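You operate a simulated robot arm through the tools that you are given. There is no shell and no other tool.

The job below is to be done with a simulated robot arm. You get a single attempt, and the scene is never put back.

TASK
Put things in order on the top of belt two. At the end: the brown wiping block from the top of belt two stands on top of the silver riser block; the black fuse from the top of belt two stands on top of the black plate with blue tab; the green torque key from the top of belt two stands where the brown wiping block stood; the green leg from the top of belt two stands where the green torque key stood; whatever was shut is shut again. Leave all else as you found it, and nothing knocked over.
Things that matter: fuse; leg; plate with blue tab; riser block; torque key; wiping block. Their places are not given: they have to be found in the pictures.

It is judged by the outcome, as a careful person would: the job done as asked, and still so three seconds after it is handed in. It fails if anything else is knocked over, pushed out of place, dropped, spilled or broken.

THE ROBOT
A 6-joint arm with a two-finger parallel gripper, fixed in place. Base frame: the origin is at the foot of the arm, x ahead of it, y to its left, z up; the work surface is at about z = 0. Readings come in m, rad, newtons and seconds.
With the tool pointing down near the work surface it reaches from about 0.18 to 0.46 m from the base axis. Its first joint turns from -1.222 to 1.222 rad. Payload 1.9 kg.
Tool frame: the origin (TCP) lies between the finger pads and is the grasp point; the fingertips stand 0.023 m ahead of it; z points along the fingers, y is the line along which they close. The gripper opens to 0.094 m. The fingers are 0.038 m wide and 0.01 m thick; the gripper's body (0.054 by 0.096 m) begins 0.039 m behind the TCP.
Orientation is that of the tool frame in the base frame, as [roll, pitch, yaw] about the fixed x, y, z axes, in that order (R = Rz(yaw) Ry(pitch) Rx(roll)). With the fingers straight down and closing along the base's y, the tool's x points along the base's -x, its y along +y and its z along -z.

THE INTERFACE
- The arm moves only by the tool servo_tool. Its argument "deltas" is a list that holds one entry, the list of rows, each a list of 7 numbers: the shift along the tool's x, y, z in units of 30 mm (1.0 is 30 mm), then the turn, a rotation vector about the tool's x, y, z in units of 6 degrees (1.0 is 6 degrees), then the opening, from 0 (shut) to 1 (fully open). In form: [[[dx, dy, dz, wx, wy, wz, hand], ...]]. A call has 1 to 20 rows; each row shifts and turns the commanded pose from where the row before left it, along the tool's axes as they then stand. A call with a number of a shift or a turn outside -1 to 1 is refused whole. Rows are played at 5 a second. More than 0.05 m and 0.15 rad between two rows, or a gripper value outside its range, and nothing of the call is played. Where a pose cannot be reached the arm comes as near as it can. A force on the tool above 40 N (or 10 N above the force at the start of the call, whichever is more), or a blocked arm, ends the call early, and 0.2 s more pass. The fingers move at their own pace (about 0.108 m/s each) and stop on an object; they squeeze with about 22 N. The grip force told is the motor's: it shows also when the fingers shut on nothing. Time passes only in rows, and 0.2 s behind the last, so rows that do not move let the fingers close. The reply holds the time, the measured pose of the TCP, the force on the tool along the base axes, the opening and the grip force, in the units named above and with some noise, with the torque about the TCP (base axes, N m) and any sound that the robot's microphone picked up.
- Cameras (640 x 400 px; columns grow to the right, rows downward): "scene" is fixed at [0.0602, 0.3154, 0.4255]; the picture's right is [-0.73, -0.68, 0.00], its down [-0.38, 0.41, -0.83] and it looks along [0.56, -0.61, -0.56] (base axes); focal length 232 px, centre (320, 200). "wrist" rides on the gripper at [0.086, 0.016, -0.074] in the tool frame; the picture's right is [-0.18, 0.98, 0.00], its down [-0.58, -0.11, -0.81] and it looks along [-0.79, -0.15, 0.59] (tool axes); focal length 243 px, centre (320, 200).
- capture(camera): a new picture of that camera. The clock stands still meanwhile.
- measure_at(camera, pixels): for up to 12 pixels [column, row] of the newest picture of that camera ("zoom" is the newest enlarged one), the place [x, y, z] in the base frame of the surface seen there, good to about 0.002 m. The clock stands still meanwhile.
- zoom(camera, box): a new picture of the part [left, top, right, bottom] of that camera's present view, enlarged. The clock stands still meanwhile.
- job_done(): hands the job in; it is judged then, once.

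Leave the gripper open and the arm clear of the work at the hand-in unless told otherwise.

The tools are called after "Request:" as a command line: name --argument value ..., lists and objects as JSON in quotes. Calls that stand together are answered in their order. servo_tool: Moves the arm, as the interface text tells. Its arguments: {"type":"object","properties":{"deltas":{"type":"array"}},"required":["deltas"]} The other tools are called the same way: capture (camera) takes a picture; measure_at (camera, pixels) gives the place of the surface under pixels of a picture; zoom (camera, box) takes an enlarged picture of a part of a camera's view; job_done () hands the job in.

At the start:

```text
t: 0.0
tcp_pos: [0.253, 0.0969, 0.3022]
ee_rot: [-3.141, 0.0, -3.14]
ft_force: [-0.5, 0.0, -0.1]
ft_torque: [0.02, 0.03, -0.02]
width: 0.0939
finger_force: 0.1
```

scene: 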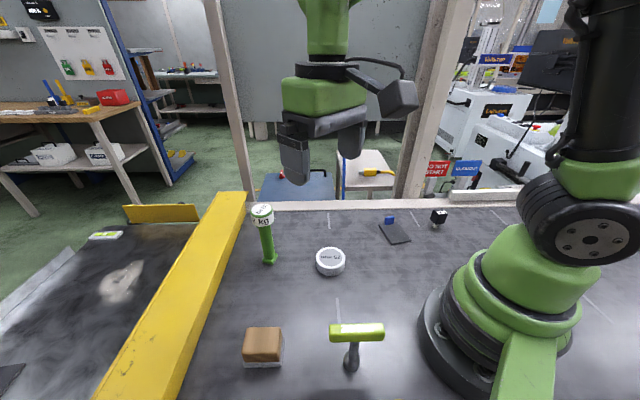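
wrist: 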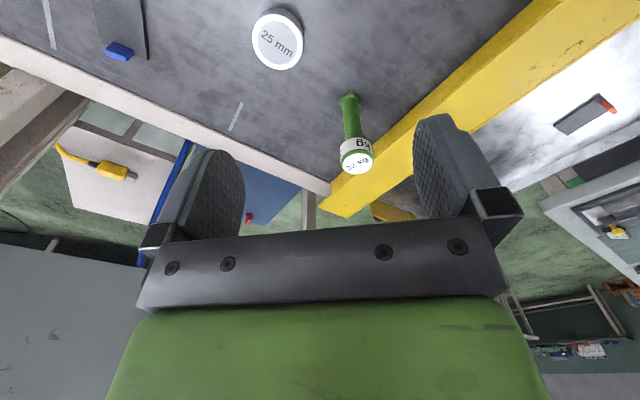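

I see the brown block (263,345), a green T-shaped key (355,340), a green standing leg (264,235), a white/silver disc (330,261), a black plate with blue tab (394,231) and a black fuse (438,217). I'll zoom in on these to see them better.

Request:
zoom --camera "scene" --box '[220, 290, 420, 400]'

Request:
zoom --camera "scene" --box '[230, 190, 470, 300]'

Request:
measure_at --camera "scene" --pixels '[[263, 335], [263, 358], [355, 332], [352, 362], [262, 211], [270, 260], [330, 255], [330, 268], [390, 219], [397, 237], [439, 214], [436, 226]]'

```text
3.20 times, centred on (320, 345) of scene
```

zoom: 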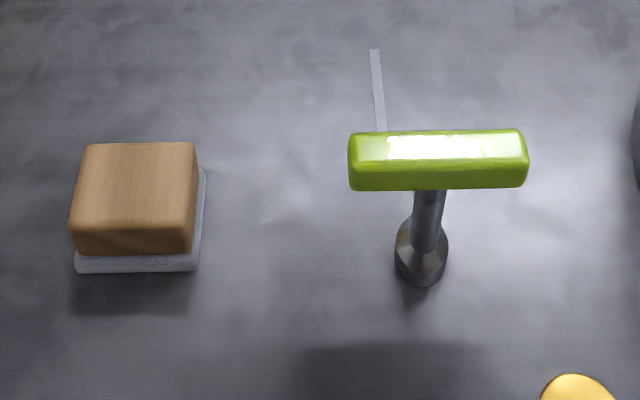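

```text
2.67 times, centred on (350, 245) of scene
```

zoom: 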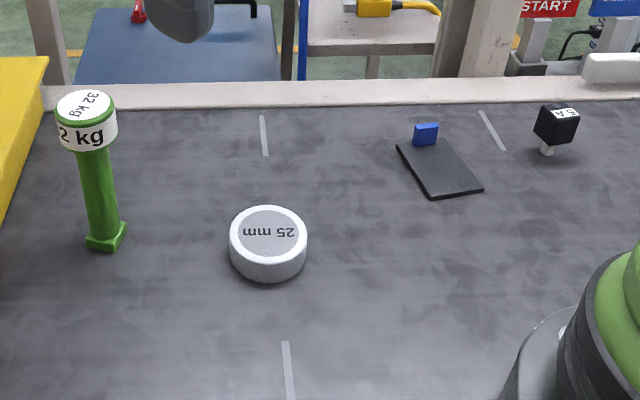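

```text
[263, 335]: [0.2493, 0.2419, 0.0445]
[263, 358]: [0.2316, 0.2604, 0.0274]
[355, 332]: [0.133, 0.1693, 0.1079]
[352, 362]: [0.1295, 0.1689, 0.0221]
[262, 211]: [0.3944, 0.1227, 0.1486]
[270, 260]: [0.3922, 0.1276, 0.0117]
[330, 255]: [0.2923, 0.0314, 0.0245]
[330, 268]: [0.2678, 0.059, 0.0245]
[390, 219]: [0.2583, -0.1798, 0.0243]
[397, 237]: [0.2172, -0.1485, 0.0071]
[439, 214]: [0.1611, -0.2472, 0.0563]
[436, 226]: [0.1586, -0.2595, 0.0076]
```

The disc marked "25 mm" is probably the riser. I'll zoom closely on the block and measure its edges.

Request:
zoom --camera "scene" --box '[228, 315, 308, 375]'

Request:
measure_at --camera "scene" --pixels '[[248, 336], [280, 336], [246, 360], [278, 361], [248, 350], [276, 350], [333, 327], [381, 325], [332, 336], [381, 335], [357, 340], [200, 340]]'

```text
6.67 times, centred on (268, 345) of scene
```

zoom: 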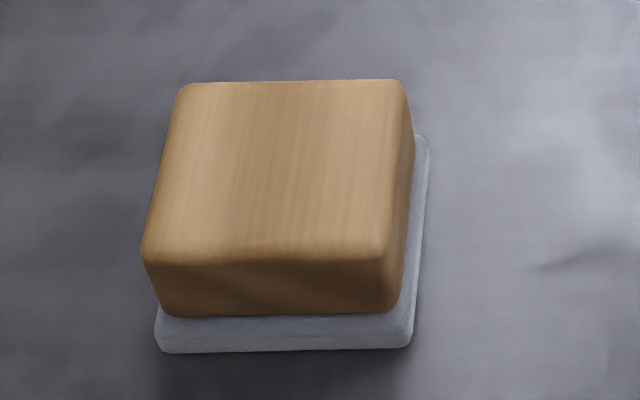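

```text
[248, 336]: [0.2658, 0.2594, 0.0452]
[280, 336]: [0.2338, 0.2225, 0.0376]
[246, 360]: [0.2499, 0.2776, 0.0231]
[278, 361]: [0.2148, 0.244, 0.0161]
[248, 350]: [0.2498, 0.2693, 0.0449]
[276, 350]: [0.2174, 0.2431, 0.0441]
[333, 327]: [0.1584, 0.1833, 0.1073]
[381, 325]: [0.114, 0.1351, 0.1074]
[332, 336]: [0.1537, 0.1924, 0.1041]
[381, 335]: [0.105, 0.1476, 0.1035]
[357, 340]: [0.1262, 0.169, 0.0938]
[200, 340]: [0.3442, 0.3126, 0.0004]
```

Now measuring the block's corners within the newest zoom (top corners around (185,90), (400,88), (380,240), (152,240), and pad bottom corners).

Request:
measure_at --camera "zoom" --pixels '[[186, 90], [398, 88], [380, 244], [152, 244], [270, 90], [270, 240], [160, 345], [405, 342], [425, 150], [165, 170], [395, 170], [270, 340]]'

```text
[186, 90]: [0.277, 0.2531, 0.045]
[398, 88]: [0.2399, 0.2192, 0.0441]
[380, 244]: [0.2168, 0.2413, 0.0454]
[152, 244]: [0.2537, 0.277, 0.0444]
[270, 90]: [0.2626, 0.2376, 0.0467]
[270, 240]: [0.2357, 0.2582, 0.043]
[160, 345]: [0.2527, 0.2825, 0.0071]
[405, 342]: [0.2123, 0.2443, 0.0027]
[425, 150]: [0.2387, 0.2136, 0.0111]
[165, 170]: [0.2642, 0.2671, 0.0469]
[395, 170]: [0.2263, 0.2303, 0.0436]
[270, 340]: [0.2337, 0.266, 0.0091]
```

The block's long edge lies at about 43° (radial), centred near (0.246, 0.248), top at z≈0.045. Next I'll zoom on the riser disc and on the key.

Request:
zoom --camera "scene" --box '[290, 236, 370, 286]'

Request:
measure_at --camera "zoom" --pixels '[[320, 100], [320, 195], [220, 140], [420, 140], [320, 150], [320, 240], [320, 270], [210, 140], [430, 150], [250, 110], [390, 110], [320, 90]]'

Request:
zoom --camera "scene" --box '[316, 310, 396, 380]'

Request:
measure_at --camera "zoom" --pixels '[[280, 290], [330, 290], [300, 310], [300, 330], [300, 260], [320, 260], [150, 130], [500, 110], [155, 95], [500, 85], [320, 150], [320, 105]]'

```text
8.00 times, centred on (330, 261) of scene
```

zoom: 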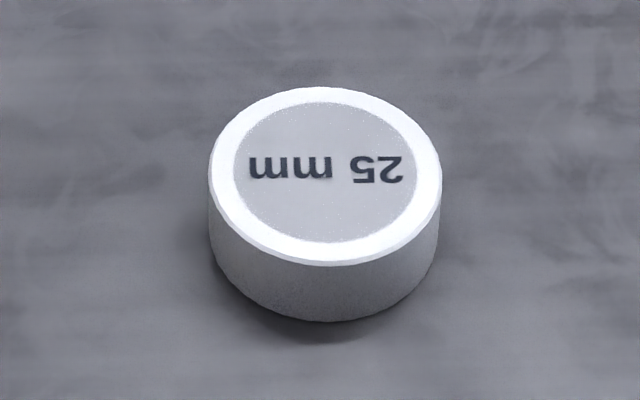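

```text
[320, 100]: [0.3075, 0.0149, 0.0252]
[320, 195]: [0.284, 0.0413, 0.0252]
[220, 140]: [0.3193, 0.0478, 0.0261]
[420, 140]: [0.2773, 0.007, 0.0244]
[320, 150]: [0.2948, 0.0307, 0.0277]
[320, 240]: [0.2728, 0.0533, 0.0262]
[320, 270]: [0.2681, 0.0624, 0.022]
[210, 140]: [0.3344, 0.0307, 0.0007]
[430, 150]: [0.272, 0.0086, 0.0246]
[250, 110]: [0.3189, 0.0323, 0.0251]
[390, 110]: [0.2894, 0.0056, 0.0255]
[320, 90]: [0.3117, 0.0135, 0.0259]
```

```text
5.71 times, centred on (356, 345) of scene
```

zoom: 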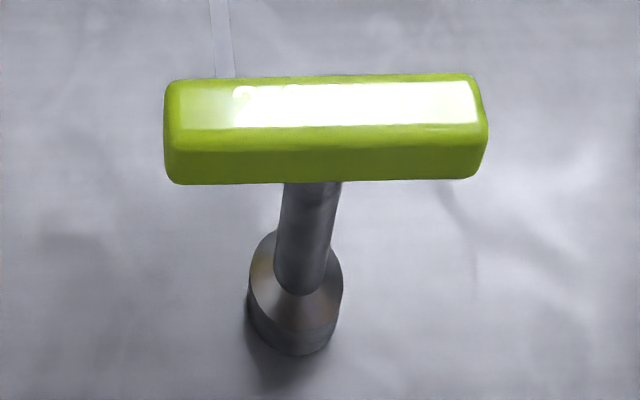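

```text
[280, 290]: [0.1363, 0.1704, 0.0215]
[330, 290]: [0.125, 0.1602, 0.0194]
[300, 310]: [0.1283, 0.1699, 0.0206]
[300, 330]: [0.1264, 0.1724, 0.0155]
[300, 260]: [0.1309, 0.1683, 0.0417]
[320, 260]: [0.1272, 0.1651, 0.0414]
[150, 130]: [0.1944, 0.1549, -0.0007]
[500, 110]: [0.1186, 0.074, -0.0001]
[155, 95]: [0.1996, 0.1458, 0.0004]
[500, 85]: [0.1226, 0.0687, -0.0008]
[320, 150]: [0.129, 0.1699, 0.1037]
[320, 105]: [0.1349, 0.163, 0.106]
```

The riser is about 0.065 m across and centred near (0.289, 0.035), top at 0.025. The key's handle lies at about 45°, shaft near (0.132, 0.162), handle z≈0.085–0.107. Now closer looks at the leg, the plate and the fuse.

Request:
zoom --camera "scene" --box '[212, 198, 312, 273]'

Request:
measure_at --camera "zoom" --pixels '[[310, 50], [270, 50], [350, 60], [310, 35], [310, 70], [310, 110], [320, 140], [335, 200], [345, 270], [355, 330], [330, 345], [370, 335]]'

Request:
zoom --camera "scene" --box '[372, 202, 456, 252]'

Request:
measure_at --camera "zoom" --pixels '[[490, 65], [520, 75], [480, 110], [510, 115], [540, 75], [500, 175], [505, 150], [105, 100], [120, 130], [150, 130], [210, 300], [360, 285]]'

```text
5.33 times, centred on (262, 236) of scene
```

zoom: 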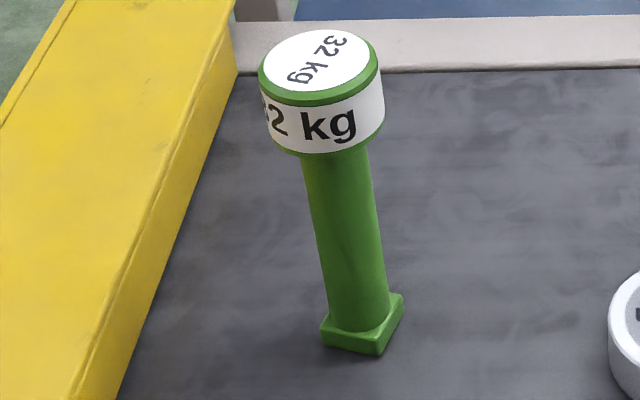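

```text
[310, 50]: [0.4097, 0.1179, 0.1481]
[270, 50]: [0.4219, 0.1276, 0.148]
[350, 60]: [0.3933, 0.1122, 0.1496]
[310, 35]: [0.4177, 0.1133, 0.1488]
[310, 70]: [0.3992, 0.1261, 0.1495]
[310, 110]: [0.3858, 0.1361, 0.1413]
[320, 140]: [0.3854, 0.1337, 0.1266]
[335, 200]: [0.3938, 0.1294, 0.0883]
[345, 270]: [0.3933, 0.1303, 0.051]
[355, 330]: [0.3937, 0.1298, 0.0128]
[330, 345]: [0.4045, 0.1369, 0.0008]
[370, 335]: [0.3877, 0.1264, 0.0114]
```

```text
7.62 times, centred on (414, 227) of scene
```

zoom: 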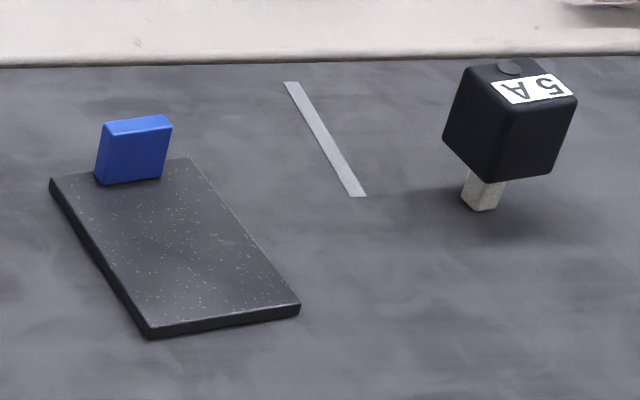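

```text
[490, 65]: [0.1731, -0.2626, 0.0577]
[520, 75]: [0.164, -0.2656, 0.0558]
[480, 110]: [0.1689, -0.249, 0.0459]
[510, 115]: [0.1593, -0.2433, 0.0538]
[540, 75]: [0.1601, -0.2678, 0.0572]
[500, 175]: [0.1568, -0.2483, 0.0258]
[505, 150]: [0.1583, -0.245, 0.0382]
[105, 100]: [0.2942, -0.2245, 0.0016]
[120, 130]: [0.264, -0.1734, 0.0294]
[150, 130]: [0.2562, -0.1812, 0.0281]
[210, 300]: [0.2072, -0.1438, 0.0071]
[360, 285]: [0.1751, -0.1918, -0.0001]
```

Fuse: black cube z≈0.02–0.057 on a thin stem at about (0.160, -0.255). Plate top z≈0.007 with the tab at the far end. Leg: cap 0.12–0.149 at about (0.40, 0.12). I start with the block: move above (0.246, 0.248) and turn 43.5° so the fingers close across its short side.

Request:
servo_tool --deltas '[[[0.23, 1, 0, 0, 0, 0, 1], [0, 1, 0, 0, 0, 0, 1], [0, 1, 0, 0, 0, 0, 1], [0, 1, 0, 0, 0, 0, 1], [0, 1, 0, 0, 0, 0, 1], [0, 0.04, 0, 0, 0, -1, 1], [0, 0, 0, 0, 0, -1, 1], [0, 0, 0, 0, 0, -1, 1], [0, 0, 1, 0, 0, -1, 1], [0, 0, 1, 0, 0, -1, 1], [0, 0, 1, 0, 0, -1, 1], [0, 0, 1, 0, 0, -1, 1], [0, 0, 0.5, 0, 0, -0.25, 1], [0, 0, 0, 0, 0, 0, 1], [0, 0, 0, 0, 0, 0, 1]]]'

Request:
capture --camera "wrist"

Request:
capture --camera "scene"

```text
t: 3.2
tcp_pos: [0.2453, 0.2478, 0.1658]
ee_rot: [-3.14, 0.0, -2.382]
ft_force: [-0.2, -0.8, -0.2]
ft_torque: [-0.02, 0.01, 0.03]
width: 0.0939
finger_force: 0.0
```

```text
taken
```

wrist: 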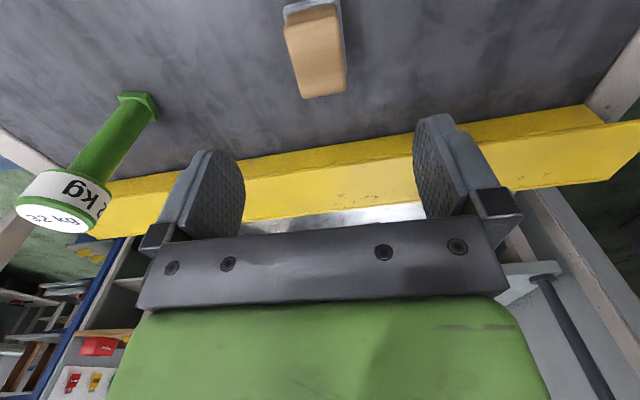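

```text
taken
```

scene: 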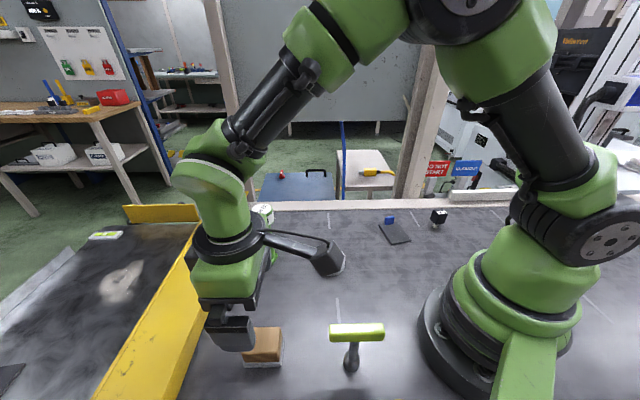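

The arm is at (0.245, 0.248, 0.166), yaw 43.5°. The block shows at (316,55) of the wrist picture. I measure its corners for a second opinion.

Request:
zoom --camera "wrist" --box '[256, 0, 376, 110]'

Request:
measure_at --camera "wrist" --pixels '[[289, 22], [339, 14], [302, 70], [343, 66], [290, 35], [340, 35], [300, 60], [343, 60], [315, 10], [322, 65], [303, 92], [344, 90]]'

```text
3.64 times, centred on (316, 55) of wrist
```

zoom: 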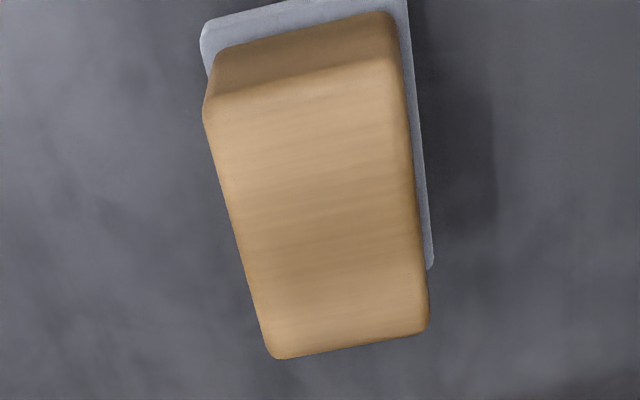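

```text
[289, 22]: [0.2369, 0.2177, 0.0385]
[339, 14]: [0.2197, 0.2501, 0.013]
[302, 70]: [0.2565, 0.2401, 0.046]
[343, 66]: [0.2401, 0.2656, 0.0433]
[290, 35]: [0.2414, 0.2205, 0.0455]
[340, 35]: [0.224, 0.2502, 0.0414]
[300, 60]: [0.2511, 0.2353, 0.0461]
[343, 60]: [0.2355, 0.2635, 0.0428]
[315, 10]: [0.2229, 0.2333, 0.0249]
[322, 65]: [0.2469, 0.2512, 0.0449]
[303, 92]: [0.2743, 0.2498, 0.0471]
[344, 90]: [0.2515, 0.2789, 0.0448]
```

Both views agree that the block is centred within about 1 mm of the tool. I go straight down to z = 0.038 (above the grey pad) and close.

Request:
servo_tool --deltas '[[[0, 0, 0.9, 0, 0, 0, 1], [0, 0, 0.9, 0, 0, 0, 1], [0, 0, 0.9, 0, 0, 0, 1], [0, 0, 0.9, 0, 0, 0, 1], [0, 0, 0.62, 0, 0, 0, 1], [0, 0, 0, 0, 0, 0, 1], [0, 0, 0, 0, 0, 0, 0.3], [0, 0, 0, 0, 0, 0, 0], [0, 0, 0, 0, 0, 0, 0], [0, 0, 0, 0, 0, 0, 0], [0, 0, 0, 0, 0, 0, 0]]]'

Request:
capture --camera "scene"

```text
t: 5.6
tcp_pos: [0.2455, 0.2491, 0.04]
ee_rot: [-3.141, -0.001, -2.382]
ft_force: [1.6, 0.6, 2.8]
ft_torque: [-0.16, 0.24, 0.0]
width: 0.0393
finger_force: 22.2
```

```text
taken
```

scene: 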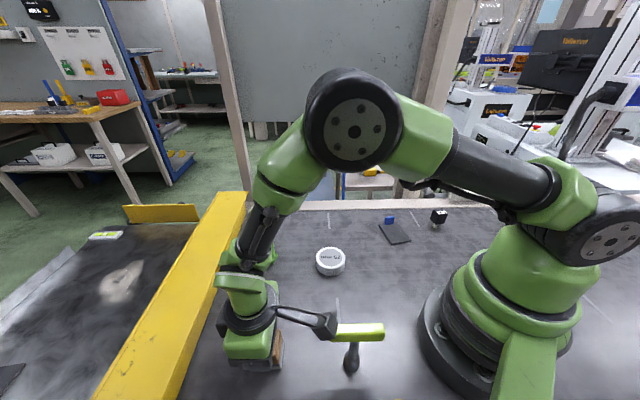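

The fingers stopped at 0.039 m on the block. The wrist camera's bracket is near the key handle at (330,330), so I lift straight up and check.

Request:
servo_tool --deltas '[[[0, 0, -0.3, 0, 0, 0, 0], [0, 0, -0.7, 0, 0, 0, 0], [0, 0, -1, 0, 0, 0, 0], [0, 0, -1, 0, 0, 0, 0], [0, 0, -0.6, 0, 0, 0, 0], [0, 0, 0, 0, 0, 0, 0]]]'

Request:
capture --camera "scene"

Request:
capture --camera "wrist"

```text
t: 7.0
tcp_pos: [0.246, 0.2506, 0.1484]
ee_rot: [-3.141, -0.001, -2.383]
ft_force: [-0.2, -0.2, -0.3]
ft_torque: [0.01, -0.01, 0.02]
width: 0.0394
finger_force: 21.8
```

```text
taken
```

scene: 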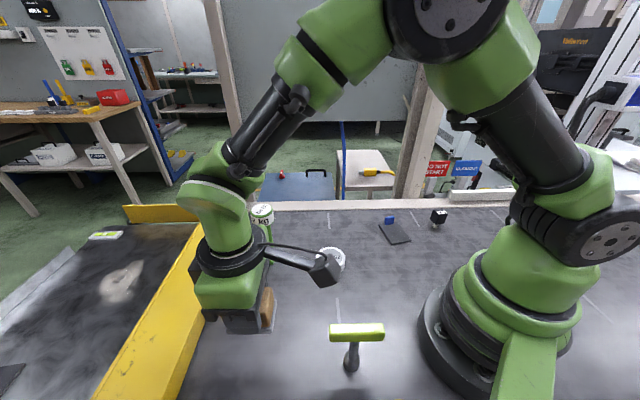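

```text
taken
```

wrist: 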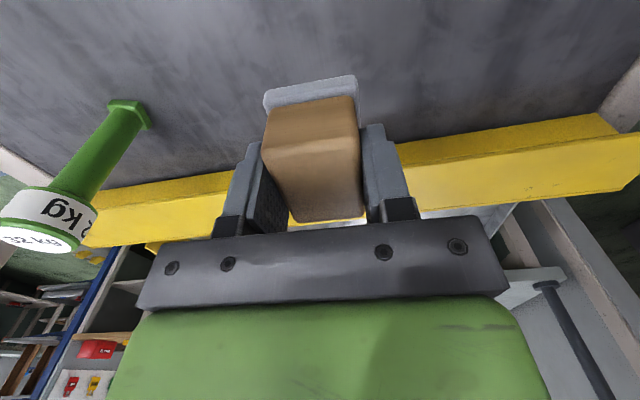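

The block is held and the key is unmoved. I zoom to check the block sits level in the grip.

Request:
zoom --camera "wrist" --box '[220, 60, 420, 240]'

Request:
measure_at --camera "wrist" --pixels '[[275, 145], [350, 138], [290, 210], [350, 210], [312, 145], [320, 210], [275, 100], [350, 88], [285, 125], [345, 118], [312, 95], [315, 175]]'

Request:
zoom --camera "scene" --box '[200, 260, 300, 340]'

```text
2.22 times, centred on (320, 150) of wrist
```

zoom: 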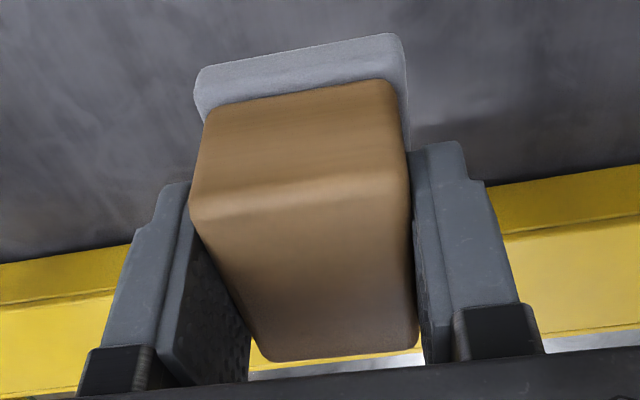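

```text
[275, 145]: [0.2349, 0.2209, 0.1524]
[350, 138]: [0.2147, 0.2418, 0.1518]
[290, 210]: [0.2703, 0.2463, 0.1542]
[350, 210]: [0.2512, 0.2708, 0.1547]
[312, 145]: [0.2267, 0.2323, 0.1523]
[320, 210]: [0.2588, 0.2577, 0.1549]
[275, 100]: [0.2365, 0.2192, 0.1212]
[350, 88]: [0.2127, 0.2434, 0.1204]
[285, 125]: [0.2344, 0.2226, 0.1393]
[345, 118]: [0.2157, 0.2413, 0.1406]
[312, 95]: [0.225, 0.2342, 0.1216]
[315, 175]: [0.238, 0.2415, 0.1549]
```

```text
5.00 times, centred on (250, 300) of scene
```

zoom: 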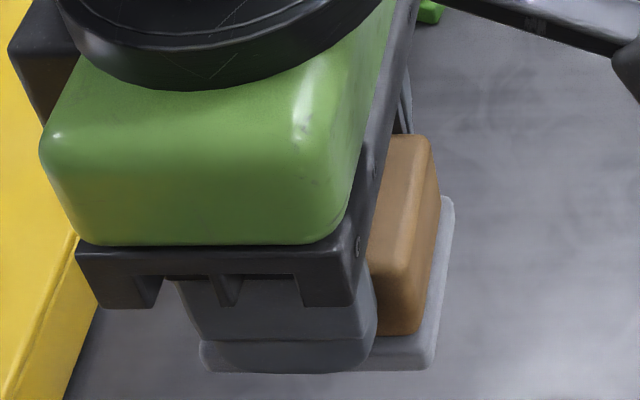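

The block is level within measuring error. I raise a little, turn back to about 7° yaw, and move over the riser at (0.289, 0.035), then check with both cameras.

Request:
servo_tool --deltas '[[[0, 0, -0.8, 0, 0, 0, 0], [0, 0, -0.6, 0, 0, 1, 0], [0, 0, 0, 0, 0, 1, 0], [0, 0, 0, 0, 0, 1, 0], [0, 0, 0, 0, 0, 1, 0], [0, 0, 0, 0, 0, 1, 0], [0, 0, 0, 0, 0, 1, 0], [0, 0, 0, 0, 0, 0.08, 0], [-0.1, -0.9, 0, 0, 0, 0, 0], [-0.1, -0.9, 0, 0, 0, 0, 0], [-0.1, -0.9, 0, 0, 0, 0, 0], [-0.1, -0.9, 0, 0, 0, 0, 0], [-0.1, -0.9, 0, 0, 0, 0, 0], [-0.05, -0.9, 0, 0, 0, 0, 0], [0, -0.9, 0, 0, 0, 0, 0], [0, -0.95, 0, 0, 0, 0, 0], [0, 0, 0, 0, 0, 0, 0], [0, 0, 0, 0, 0, 0, 0]]]'

Request:
capture --camera "wrist"

Request:
capture --camera "scene"

```text
t: 10.8
tcp_pos: [0.2887, 0.0351, 0.1894]
ee_rot: [3.141, 0.001, -3.02]
ft_force: [0.6, -0.1, -0.7]
ft_torque: [0.0, 0.05, -0.01]
width: 0.0396
finger_force: 22.5
```

```text
taken
```

wrist: 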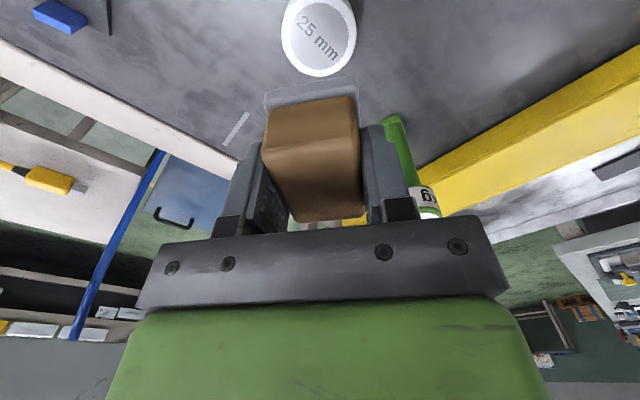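

```text
taken
```

scene: 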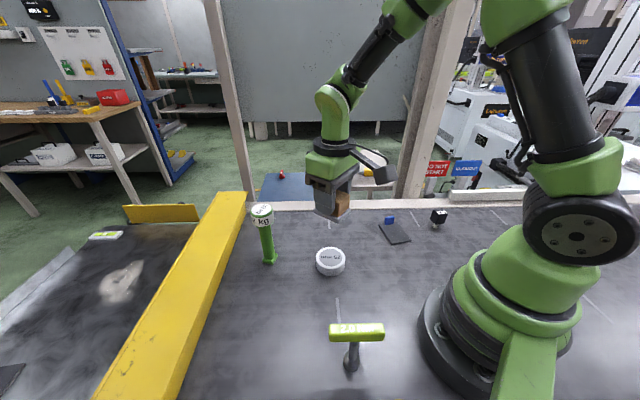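

TCP is (0.289, 0.035, 0.189), yaw 7°. I measure the held block's top and the riser's top in the wrist picture to line them up.

Request:
measure_at --camera "wrist" --pixels '[[284, 30], [353, 25], [320, 72], [318, 30], [318, 5], [300, 55], [345, 52], [275, 150], [350, 145], [312, 147], [290, 212], [352, 212]]'

Request:
zoom --camera "wrist" --box '[240, 0, 400, 100]'

```text
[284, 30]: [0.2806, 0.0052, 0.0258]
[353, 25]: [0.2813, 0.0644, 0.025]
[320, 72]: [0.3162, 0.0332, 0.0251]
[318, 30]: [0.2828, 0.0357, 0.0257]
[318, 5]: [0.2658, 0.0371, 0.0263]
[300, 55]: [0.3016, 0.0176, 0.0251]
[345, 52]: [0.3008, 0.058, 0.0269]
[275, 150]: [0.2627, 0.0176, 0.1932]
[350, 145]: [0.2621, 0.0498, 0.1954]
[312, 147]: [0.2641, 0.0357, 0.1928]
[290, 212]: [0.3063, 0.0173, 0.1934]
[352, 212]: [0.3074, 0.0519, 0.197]
```

```text
4.00 times, centred on (320, 50) of wrist
```

zoom: 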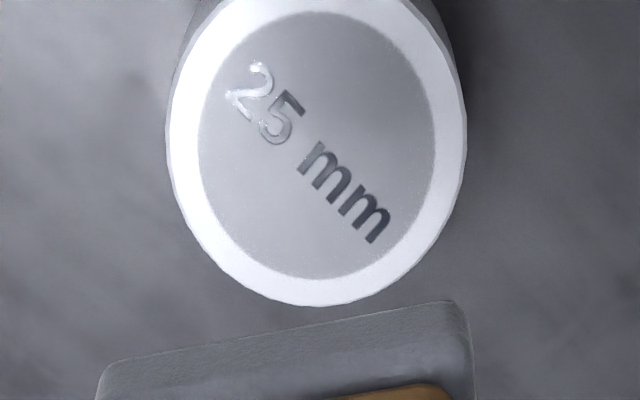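

The block centre (~0.286, 0.034) nearly matches the riser centre (~0.288, 0.035). I nudge 2 mm outward and lower so the pad just meets the riser (TCP z ≈ 0.0655).

Request:
servo_tool --deltas '[[[-0.06, 0.02, 0.8, 0, 0, 0, 0], [0, 0, 0.9, 0, 0, 0, 0], [0, 0, 0.9, 0, 0, 0, 0], [0, 0, 0.8, 0, 0, 0, 0], [0, 0, 0.4, 0, 0, 0, 0], [0, 0, 0.2, 0, 0, 0, 0], [0, 0, 0.12, 0, 0, 0, 0], [0, 0, 0, 0, 0, 0, 0]]]'

Request:
capture --camera "scene"

Request:
zoom --camera "scene" --box '[280, 200, 380, 290]'

```text
t: 12.6
tcp_pos: [0.2907, 0.036, 0.0672]
ee_rot: [-3.141, 0.0, -3.018]
ft_force: [0.5, 0.4, -0.8]
ft_torque: [-0.02, 0.0, 0.0]
width: 0.0395
finger_force: 21.9
```

```text
taken
```

scene: 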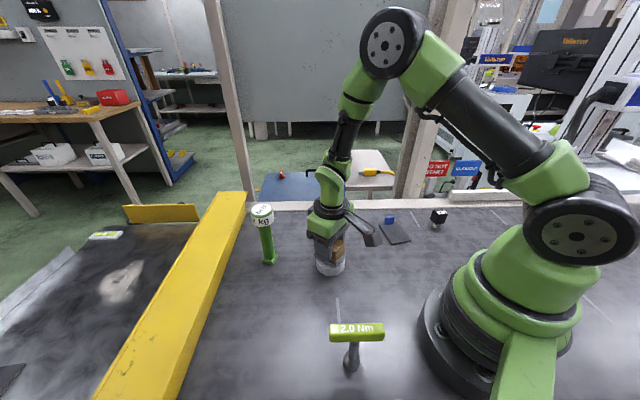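

```text
4.44 times, centred on (330, 245) of scene
```

zoom: 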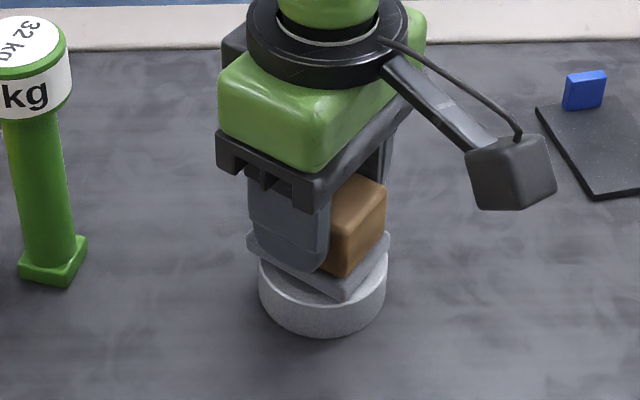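

No contact force yet at 0.067. I lower in 1 mm steps and watch the force.

Request:
servo_tool --deltas '[[[0, 0, 0.04, 0, 0, 0, 0], [0, 0, 0, 0, 0, 0, 0]]]'

Request:
servo_tool --deltas '[[[0, 0, 0.03, 0, 0, 0, 0], [0, 0, 0, 0, 0, 0, 0]]]'

```text
t: 13.2
tcp_pos: [0.2911, 0.0368, 0.0661]
ee_rot: [-3.141, 0.001, -3.018]
ft_force: [0.3, 0.1, -0.8]
ft_torque: [0.02, 0.03, 0.02]
width: 0.0395
finger_force: 21.6
```

```text
t: 13.8
tcp_pos: [0.2905, 0.0356, 0.0652]
ee_rot: [-3.141, -0.001, -3.02]
ft_force: [0.0, -0.5, -1.6]
ft_torque: [0.0, -0.02, 0.0]
width: 0.0396
finger_force: 22.5
```

Still free. Two more small steps down.

Request:
servo_tool --deltas '[[[0, 0, 0.03, 0, 0, 0, 0], [0, 0, 0, 0, 0, 0, 0]]]'

Request:
servo_tool --deltas '[[[0, 0, 0.03, 0, 0, 0, 0], [0, 0, 0, 0, 0, 0, 0]]]'

```text
t: 14.4
tcp_pos: [0.2905, 0.0365, 0.0643]
ee_rot: [3.141, 0.001, -3.018]
ft_force: [-2.1, 3.5, 16.5]
ft_torque: [0.04, 0.12, -0.01]
width: 0.0394
finger_force: 22.4
```

```text
t: 15.0
tcp_pos: [0.2916, 0.0361, 0.0638]
ee_rot: [3.141, 0.003, -3.019]
ft_force: [1.2, 0.4, 16.7]
ft_torque: [-0.01, -0.06, -0.01]
width: 0.0395
finger_force: 21.9
```

Contact: 16.7 N upward, so the block sits on the riser. I ease up 1 mm, open, and rise straight.

Request:
servo_tool --deltas '[[[0, 0, -0.04, 0, 0, 0, 0], [0, 0, 0, 0, 0, 0, 0.5], [0, 0, 0, 0, 0, 0, 0.8], [0, 0, 0, 0, 0, 0, 1], [0, 0, 0, 0, 0, 0, 1], [0, 0, -0.4, 0, 0, 0, 1], [0, 0, -0.9, 0, 0, 0, 1], [0, 0, -1, 0, 0, 0, 1], [0, 0, -1, 0, 0, 0, 1], [0, 0, -1, 0, 0, 0, 1], [0, 0, 0, 0, 0, 0, 1]]]'

Request:
zoom --camera "scene" --box '[280, 210, 380, 290]'

Request:
capture --camera "wrist"

```text
t: 17.4
tcp_pos: [0.2898, 0.0371, 0.1945]
ee_rot: [-3.141, 0.0, -3.019]
ft_force: [0.3, -0.2, -0.9]
ft_torque: [-0.03, 0.02, -0.02]
width: 0.094
finger_force: 0.1
```

```text
5.00 times, centred on (330, 250) of scene
```

zoom: 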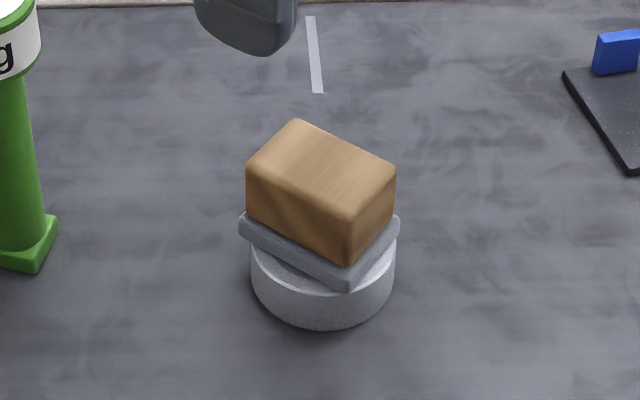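

```text
taken
```

wrist: 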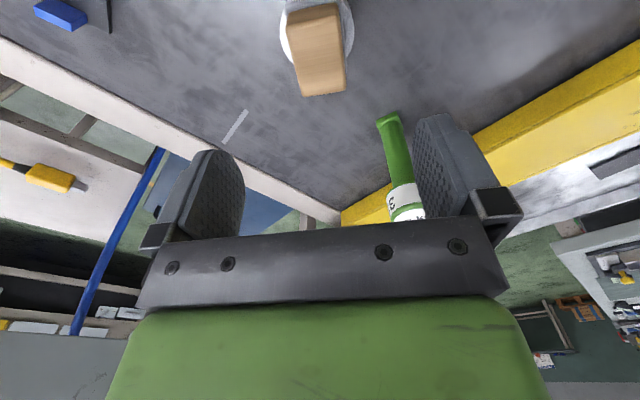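

The block stands squarely on the riser. Next, the torque key: I rise, move above (0.132, 0.162) and turn to 45° yaw, then look.

Request:
servo_tool --deltas '[[[0, 0, -0.8, 0, 0, 0, 1], [0, 0, -0.8, 0, 0, 0, 1], [0.9, 0.9, 0, 0, 0, 0, 1], [0.9, 0.9, 0, 0, 0, 0, 1], [0.9, 0.9, 0, 0, 0, 0, 1], [0.9, 0.9, 0, 0, 0, 0, 1], [0.9, 0.9, 0, 0, 0, 0, 1], [0.21, 0.31, 0, 0, 0, -1, 1], [0, 0, 0, 0, 0, -1, 1], [0, 0, 0, 0, 0, -1, 1], [0, 0, 0, 0, 0, -1, 1], [0, 0, 0, 0, 0, -1, 1], [0, 0, 0, 0, 0, -1, 1], [0, 0, 0, 0, 0, -0.33, 1], [0, 0, 0, 0, 0, 0, 1], [0, 0, 0, 0, 0, 0, 1]]]'

Request:
capture --camera "wrist"

Request:
capture --camera "scene"

```text
t: 20.8
tcp_pos: [0.1328, 0.1625, 0.2419]
ee_rot: [3.14, -0.001, -2.357]
ft_force: [-0.2, -0.1, -0.3]
ft_torque: [0.01, -0.03, 0.03]
width: 0.0941
finger_force: 0.0
```

```text
taken
```

wrist: 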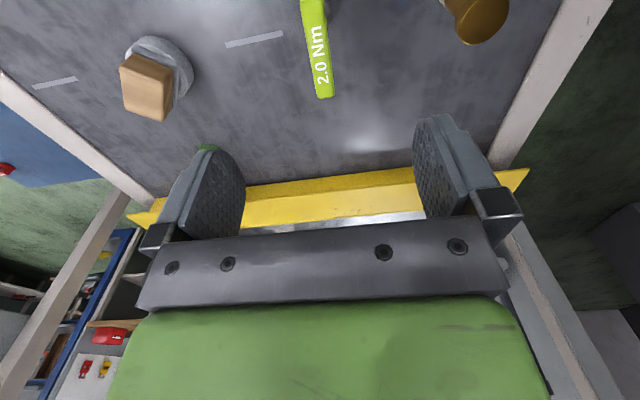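

```text
taken
```

scene: 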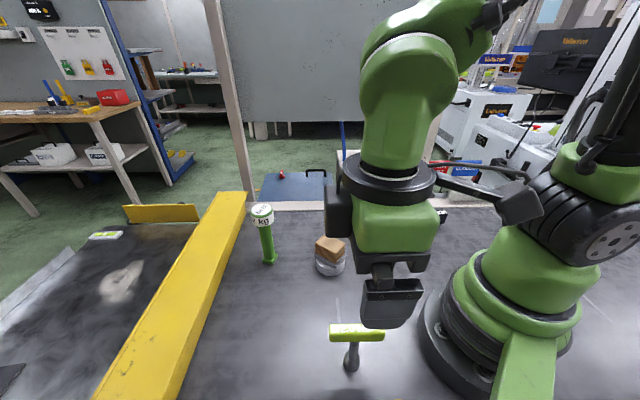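

The handle "2.0 Nm" shows at (316,45), and a golden object at (477,18). I measure handle edges and that object.

Request:
zoom --camera "wrist" --box '[270, 0, 370, 110]'

Request:
measure_at --camera "wrist" --pixels '[[319, 92], [331, 90], [302, 10], [324, 8], [310, 50], [330, 48], [306, 30], [327, 28], [314, 70], [331, 70], [477, 30], [460, 10]]'

Request:
measure_at --camera "wrist" --pixels '[[301, 1], [325, 1], [336, 5], [505, 10], [449, 8], [475, 43], [478, 5], [320, 95]]'

```text
3.64 times, centred on (320, 55) of wrist
```

zoom: 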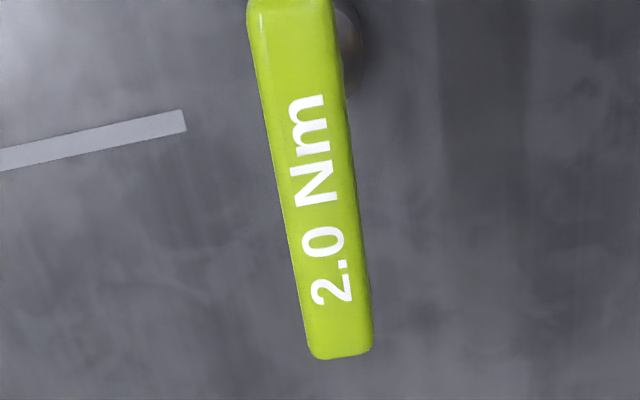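

```text
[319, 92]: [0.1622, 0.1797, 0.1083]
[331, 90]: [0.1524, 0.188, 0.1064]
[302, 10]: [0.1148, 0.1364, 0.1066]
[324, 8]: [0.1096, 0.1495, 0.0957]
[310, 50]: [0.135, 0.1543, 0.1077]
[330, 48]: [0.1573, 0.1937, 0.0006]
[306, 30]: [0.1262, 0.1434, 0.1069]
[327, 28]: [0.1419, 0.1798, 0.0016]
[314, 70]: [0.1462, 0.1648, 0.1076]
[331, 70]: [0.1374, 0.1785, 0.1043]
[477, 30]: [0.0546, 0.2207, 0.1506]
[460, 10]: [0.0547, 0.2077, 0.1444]
```

```text
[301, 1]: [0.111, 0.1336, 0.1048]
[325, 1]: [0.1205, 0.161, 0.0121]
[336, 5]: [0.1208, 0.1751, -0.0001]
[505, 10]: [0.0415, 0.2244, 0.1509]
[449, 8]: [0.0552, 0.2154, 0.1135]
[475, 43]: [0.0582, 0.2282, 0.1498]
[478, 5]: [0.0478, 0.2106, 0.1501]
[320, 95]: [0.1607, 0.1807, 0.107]
```

The handle axis is at 43° and its centre is (0.132, 0.161), right under the tool. A golden knob stands at (0.05, 0.218), about 0.1 m off to the side, which leaves room. I descend to z = 0.094 around the handle, still open.

Request:
servo_tool --deltas '[[[0.03, 0, 0.5, 0, 0, 0.33, 1], [0, 0, 0.9, 0, 0, 0, 1], [0, 0, 0.9, 0, 0, 0, 1], [0, 0, 0.9, 0, 0, 0, 1], [0, 0, 0.9, 0, 0, 0, 1], [0, 0, 0.8, 0, 0, 0, 1], [0, 0, 0, 0, 0, 0, 1]]]'

Request:
capture --camera "wrist"

Request:
capture --camera "scene"

```text
t: 22.4
tcp_pos: [0.1314, 0.1593, 0.0948]
ee_rot: [-3.141, 0.001, -2.391]
ft_force: [0.3, 0.6, 0.3]
ft_torque: [0.01, 0.02, -0.01]
width: 0.0941
finger_force: 0.1
```

```text
taken
```

wrist: 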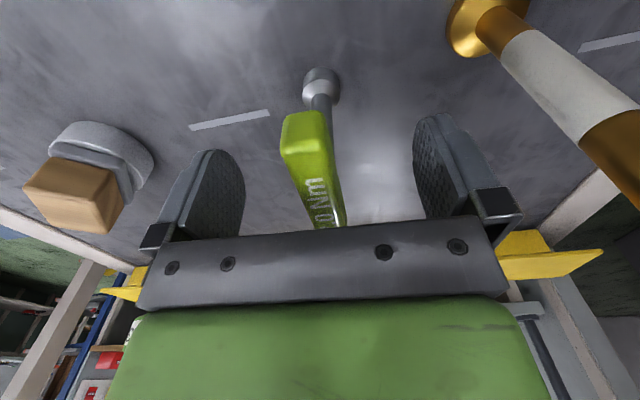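

```text
taken
```

scene: 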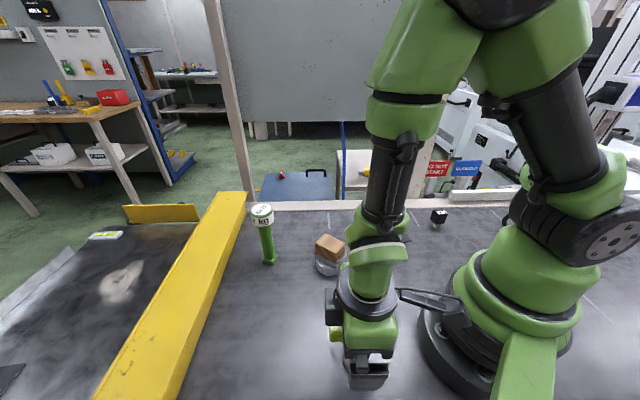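

The handle is between the fingers. I measure handle and socket here to fix the centre before closing.

Request:
measure_at --camera "wrist" --pixels '[[285, 148], [325, 145], [303, 200], [338, 200], [303, 120], [308, 170], [320, 105], [316, 95], [310, 80], [335, 85], [322, 72], [458, 30]]'

Request:
zoom --camera "wrist" --box '[240, 50, 420, 230]'

```text
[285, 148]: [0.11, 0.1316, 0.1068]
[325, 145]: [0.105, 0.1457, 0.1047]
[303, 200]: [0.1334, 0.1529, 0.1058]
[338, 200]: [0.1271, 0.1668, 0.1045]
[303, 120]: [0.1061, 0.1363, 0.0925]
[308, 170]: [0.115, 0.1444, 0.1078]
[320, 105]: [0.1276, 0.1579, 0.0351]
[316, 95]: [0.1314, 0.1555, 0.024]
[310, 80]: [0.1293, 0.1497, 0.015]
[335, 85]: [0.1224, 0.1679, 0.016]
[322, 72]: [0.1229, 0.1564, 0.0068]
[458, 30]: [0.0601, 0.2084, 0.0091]
```

```text
2.22 times, centred on (330, 140) of wrist
```

zoom: 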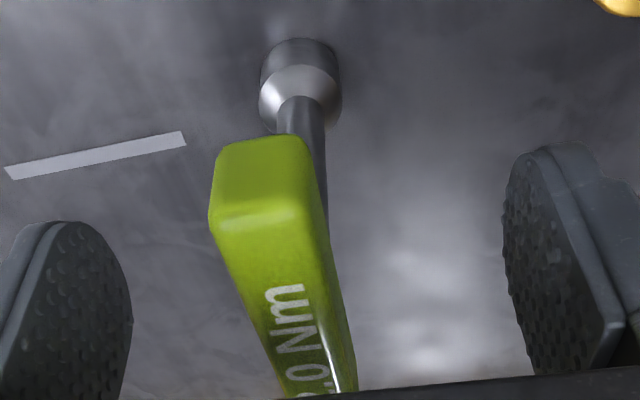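

The handle is centred within about 1 mm. I close the fingers on it.

Request:
servo_tool --deltas '[[[0, 0, 0, 0, 0, 0, 0.6], [0, 0, 0, 0, 0, 0, 0.3], [0, 0, 0, 0, 0, 0, 0], [0, 0, 0, 0, 0, 0, 0], [0, 0, 0, 0, 0, 0, 0]]]'

```text
t: 23.6
tcp_pos: [0.132, 0.1605, 0.0947]
ee_rot: [-3.141, 0.001, -2.392]
ft_force: [-0.1, 0.7, 0.5]
ft_torque: [-0.01, 0.0, -0.01]
width: 0.0169
finger_force: 21.8
```

Gripped at 0.017 m with almost no side force. I lift 3 mm at first, then straight up about 0.1 m, and look.

Request:
servo_tool --deltas '[[[0, 0, -0.1, 0, 0, 0, 0], [0, 0, -0.5, 0, 0, 0, 0], [0, 0, -1, 0, 0, 0, 0], [0, 0, -1, 0, 0, 0, 0], [0, 0, -0.9, 0, 0, 0, 0], [0, 0, 0, 0, 0, 0, 0]]]'

Request:
capture --camera "scene"

Request:
capture --camera "wrist"

```text
t: 25.0
tcp_pos: [0.1321, 0.1611, 0.2017]
ee_rot: [-3.14, 0.0, -2.391]
ft_force: [-0.3, 0.0, -2.2]
ft_torque: [-0.01, 0.01, -0.01]
width: 0.017
finger_force: 22.4
```

```text
taken
```

scene: 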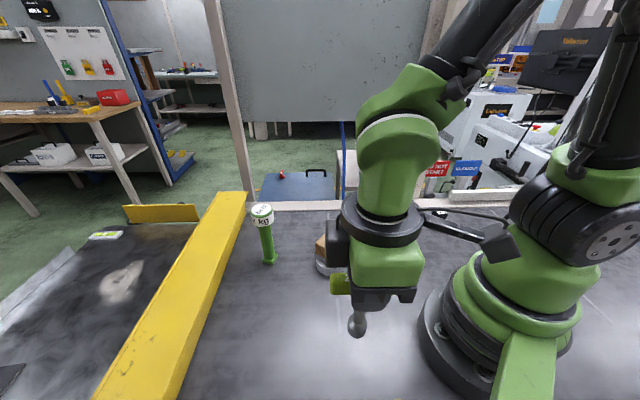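

```text
taken
```

wrist: 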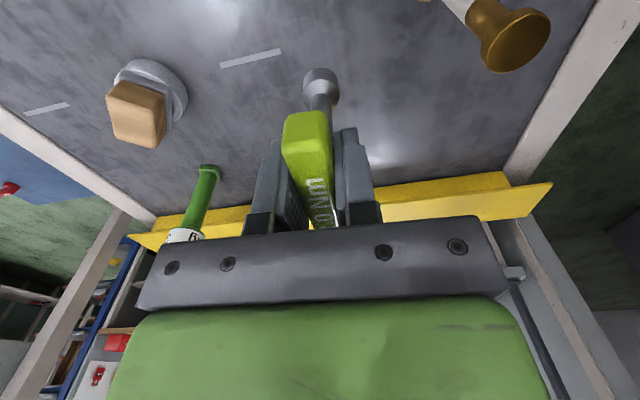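

The key hangs upright in the grip. I carry it outward to the block's old place (0.246, 0.248).

Request:
servo_tool --deltas '[[[-0.5, -0.1, 0, 0, 0, 0, 0], [-0.8, -0.1, 0, 0, 0, 0, 0], [-0.8, -0.1, 0, 0, 0, 0, 0], [-0.8, -0.1, 0, 0, 0, 0, 0], [-0.8, -0.07, 0, 0, 0, 0, 0], [-0.6, 0, 0, 0, 0, 0, 0], [-0.45, 0, 0, 0, 0, 0, 0], [0, 0, 0.8, 0, 0, 0, 0], [0, 0, 0.8, 0, 0, 0, 0], [0, 0, 0.8, 0, 0, 0, 0], [0, 0, 0.6, 0, 0, 0, 0], [0, 0, 0, 0, 0, 0, 0]]]'

Request:
capture --camera "scene"

Request:
capture --camera "wrist"

```text
t: 27.6
tcp_pos: [0.2453, 0.2466, 0.1089]
ee_rot: [3.141, 0.0, -2.39]
ft_force: [0.1, 0.0, -2.1]
ft_torque: [0.01, 0.02, 0.03]
width: 0.0168
finger_force: 21.8
```

```text
taken
```

scene: 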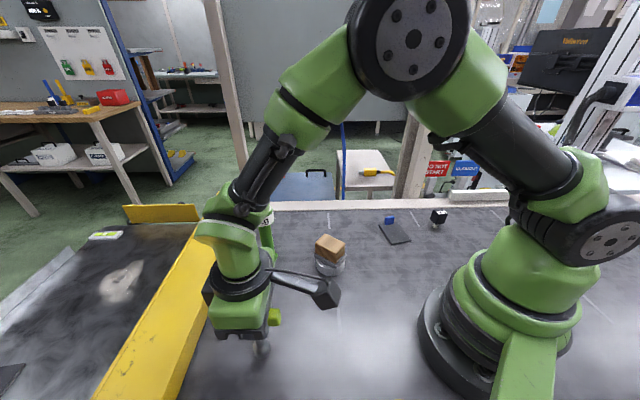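

```text
taken
```

wrist: 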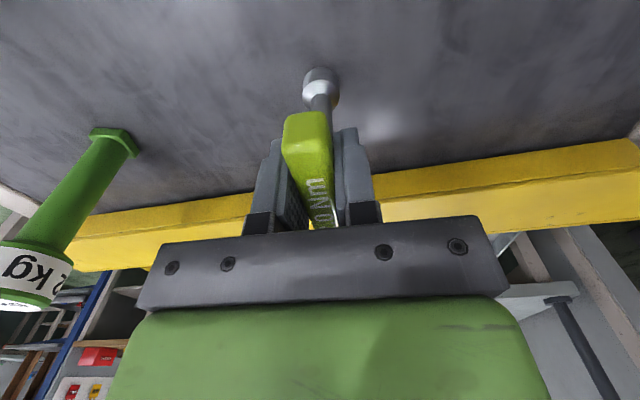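

The key is over the spot, its foot about 14 mm above the belt. I lower 12 mm and then probe for contact.

Request:
servo_tool --deltas '[[[0, 0, 0.25, 0, 0, 0, 0], [0, 0, 0.15, 0, 0, 0, 0], [0, 0, 0, 0, 0, 0, 0]]]'

Request:
servo_tool --deltas '[[[0, 0, 0.04, 0, 0, 0, 0], [0, 0, 0, 0, 0, 0, 0]]]'

Request:
servo_tool --deltas '[[[0, 0, 0.03, 0, 0, 0, 0], [0, 0, 0, 0, 0, 0, 0]]]'

```text
t: 28.4
tcp_pos: [0.2455, 0.2466, 0.0973]
ee_rot: [-3.141, -0.003, -2.39]
ft_force: [0.3, -0.7, -2.4]
ft_torque: [-0.01, 0.01, -0.03]
width: 0.0172
finger_force: 21.8
```

```text
t: 29.0
tcp_pos: [0.2455, 0.2487, 0.0967]
ee_rot: [3.141, -0.001, -2.39]
ft_force: [0.1, 0.3, -1.9]
ft_torque: [0.01, 0.01, 0.03]
width: 0.017
finger_force: 21.7
```

```text
t: 29.6
tcp_pos: [0.2456, 0.2467, 0.0954]
ee_rot: [-3.14, 0.0, -2.389]
ft_force: [0.2, 0.0, -2.5]
ft_torque: [0.02, 0.0, -0.05]
width: 0.0167
finger_force: 22.1
```

Still hanging (-2.4 N). Another two 0.7–0.9 mm steps.

Request:
servo_tool --deltas '[[[0, 0, 0.025, 0, 0, 0, 0], [0, 0, 0, 0, 0, 0, 0]]]'

Request:
servo_tool --deltas '[[[0, 0, 0.025, 0, 0, 0, 0], [0, 0, 0, 0, 0, 0, 0]]]'

```text
t: 30.2
tcp_pos: [0.2462, 0.2467, 0.0948]
ee_rot: [-3.141, 0.0, -2.39]
ft_force: [0.3, -0.7, -2.6]
ft_torque: [-0.01, 0.0, -0.02]
width: 0.0168
finger_force: 22.2
```

```text
t: 30.8
tcp_pos: [0.2462, 0.249, 0.0943]
ee_rot: [-3.141, 0.002, -2.391]
ft_force: [-2.9, -4.1, 15.5]
ft_torque: [-0.17, 0.08, 0.04]
width: 0.0168
finger_force: 22.4
```

Contact at 0.0943 (15 N). I ease up 0.5 mm, open gently, and check that the key stands before rising.

Request:
servo_tool --deltas '[[[0, 0, -0.018, 0, 0, 0, 0], [0, 0, 0, 0, 0, 0, 0.35], [0, 0, 0, 0, 0, 0, 0.6], [0, 0, 0, 0, 0, 0, 1], [0, 0, 0, 0, 0, 0, 1], [0, 0, 0, 0, 0, 0, 1]]]'

Request:
capture --camera "wrist"

```text
t: 32.2
tcp_pos: [0.2463, 0.2477, 0.0942]
ee_rot: [-3.141, -0.001, -2.392]
ft_force: [0.5, -0.1, 0.1]
ft_torque: [-0.02, -0.03, 0.02]
width: 0.0939
finger_force: 0.0
```

```text
taken
```

wrist: 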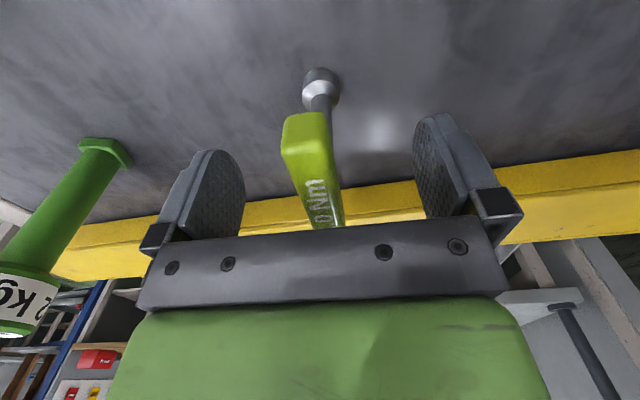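

The key stands freely. I rise 0.165 m, turn to 17° and move above the leg near (0.40, 0.124), then look.

Request:
servo_tool --deltas '[[[0, 0, -0.4, 0, 0, 0, 1], [0, 0, -1, 0, 0, 0, 1], [0, 0, -1, 0, 0, 0, 1], [0, 0, -1, 0, 0, 0, 1], [0, 0, -1, 0, 0, 0, 1], [0, 0, -1, 0, 0, 0, 1], [0, 0, 0, 0, 0, 1, 1], [0, 0, 0, 0, 0, 1, 1], [0, 0, 0, 0, 0, 1, 1], [0, 0, 0, 0, 0, 1, 1], [0, 0, 0, 0, 0, 0.33, 1], [-0.6, -0.9, 0, 0, 0, 0, 1], [-0.6, -0.9, 0, 0, 0, 0, 1], [-0.6, -0.9, 0, 0, 0, 0, 1], [-0.6, -0.9, 0, 0, 0, 0, 1], [-0.6, -0.9, 0, 0, 0, 0, 1], [-0.6, -0.9, 0, 0, 0, 0, 1], [-0.1, -0.05, 0, 0, 0, 0, 1], [0, 0, 0, 0, 0, 0, 1]]]'

Request:
capture --camera "wrist"

Request:
capture --camera "scene"

```text
t: 36.2
tcp_pos: [0.401, 0.1223, 0.2566]
ee_rot: [3.141, 0.0, -2.843]
ft_force: [0.3, 0.3, -0.5]
ft_torque: [-0.02, -0.01, -0.01]
width: 0.0941
finger_force: 0.1
```

```text
taken
```

wrist: 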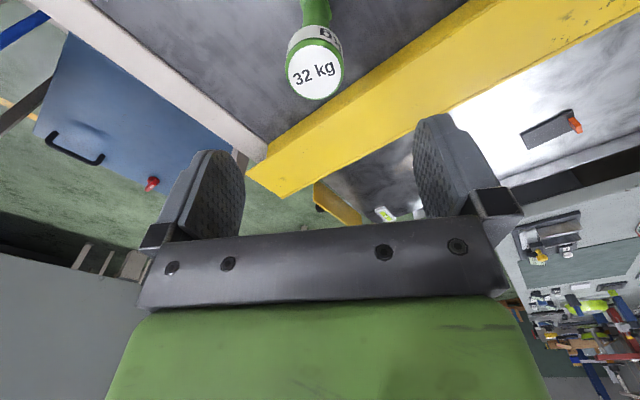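

```text
taken
```

scene: 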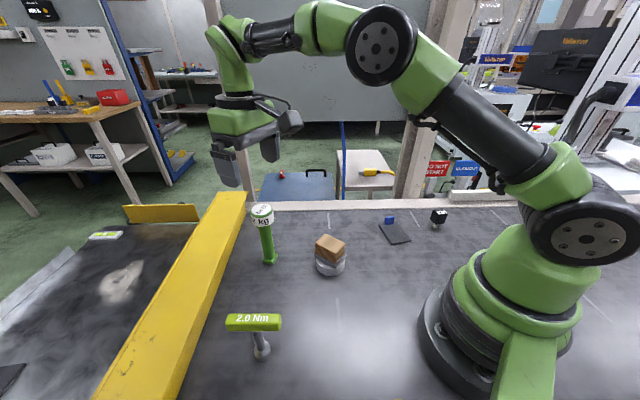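

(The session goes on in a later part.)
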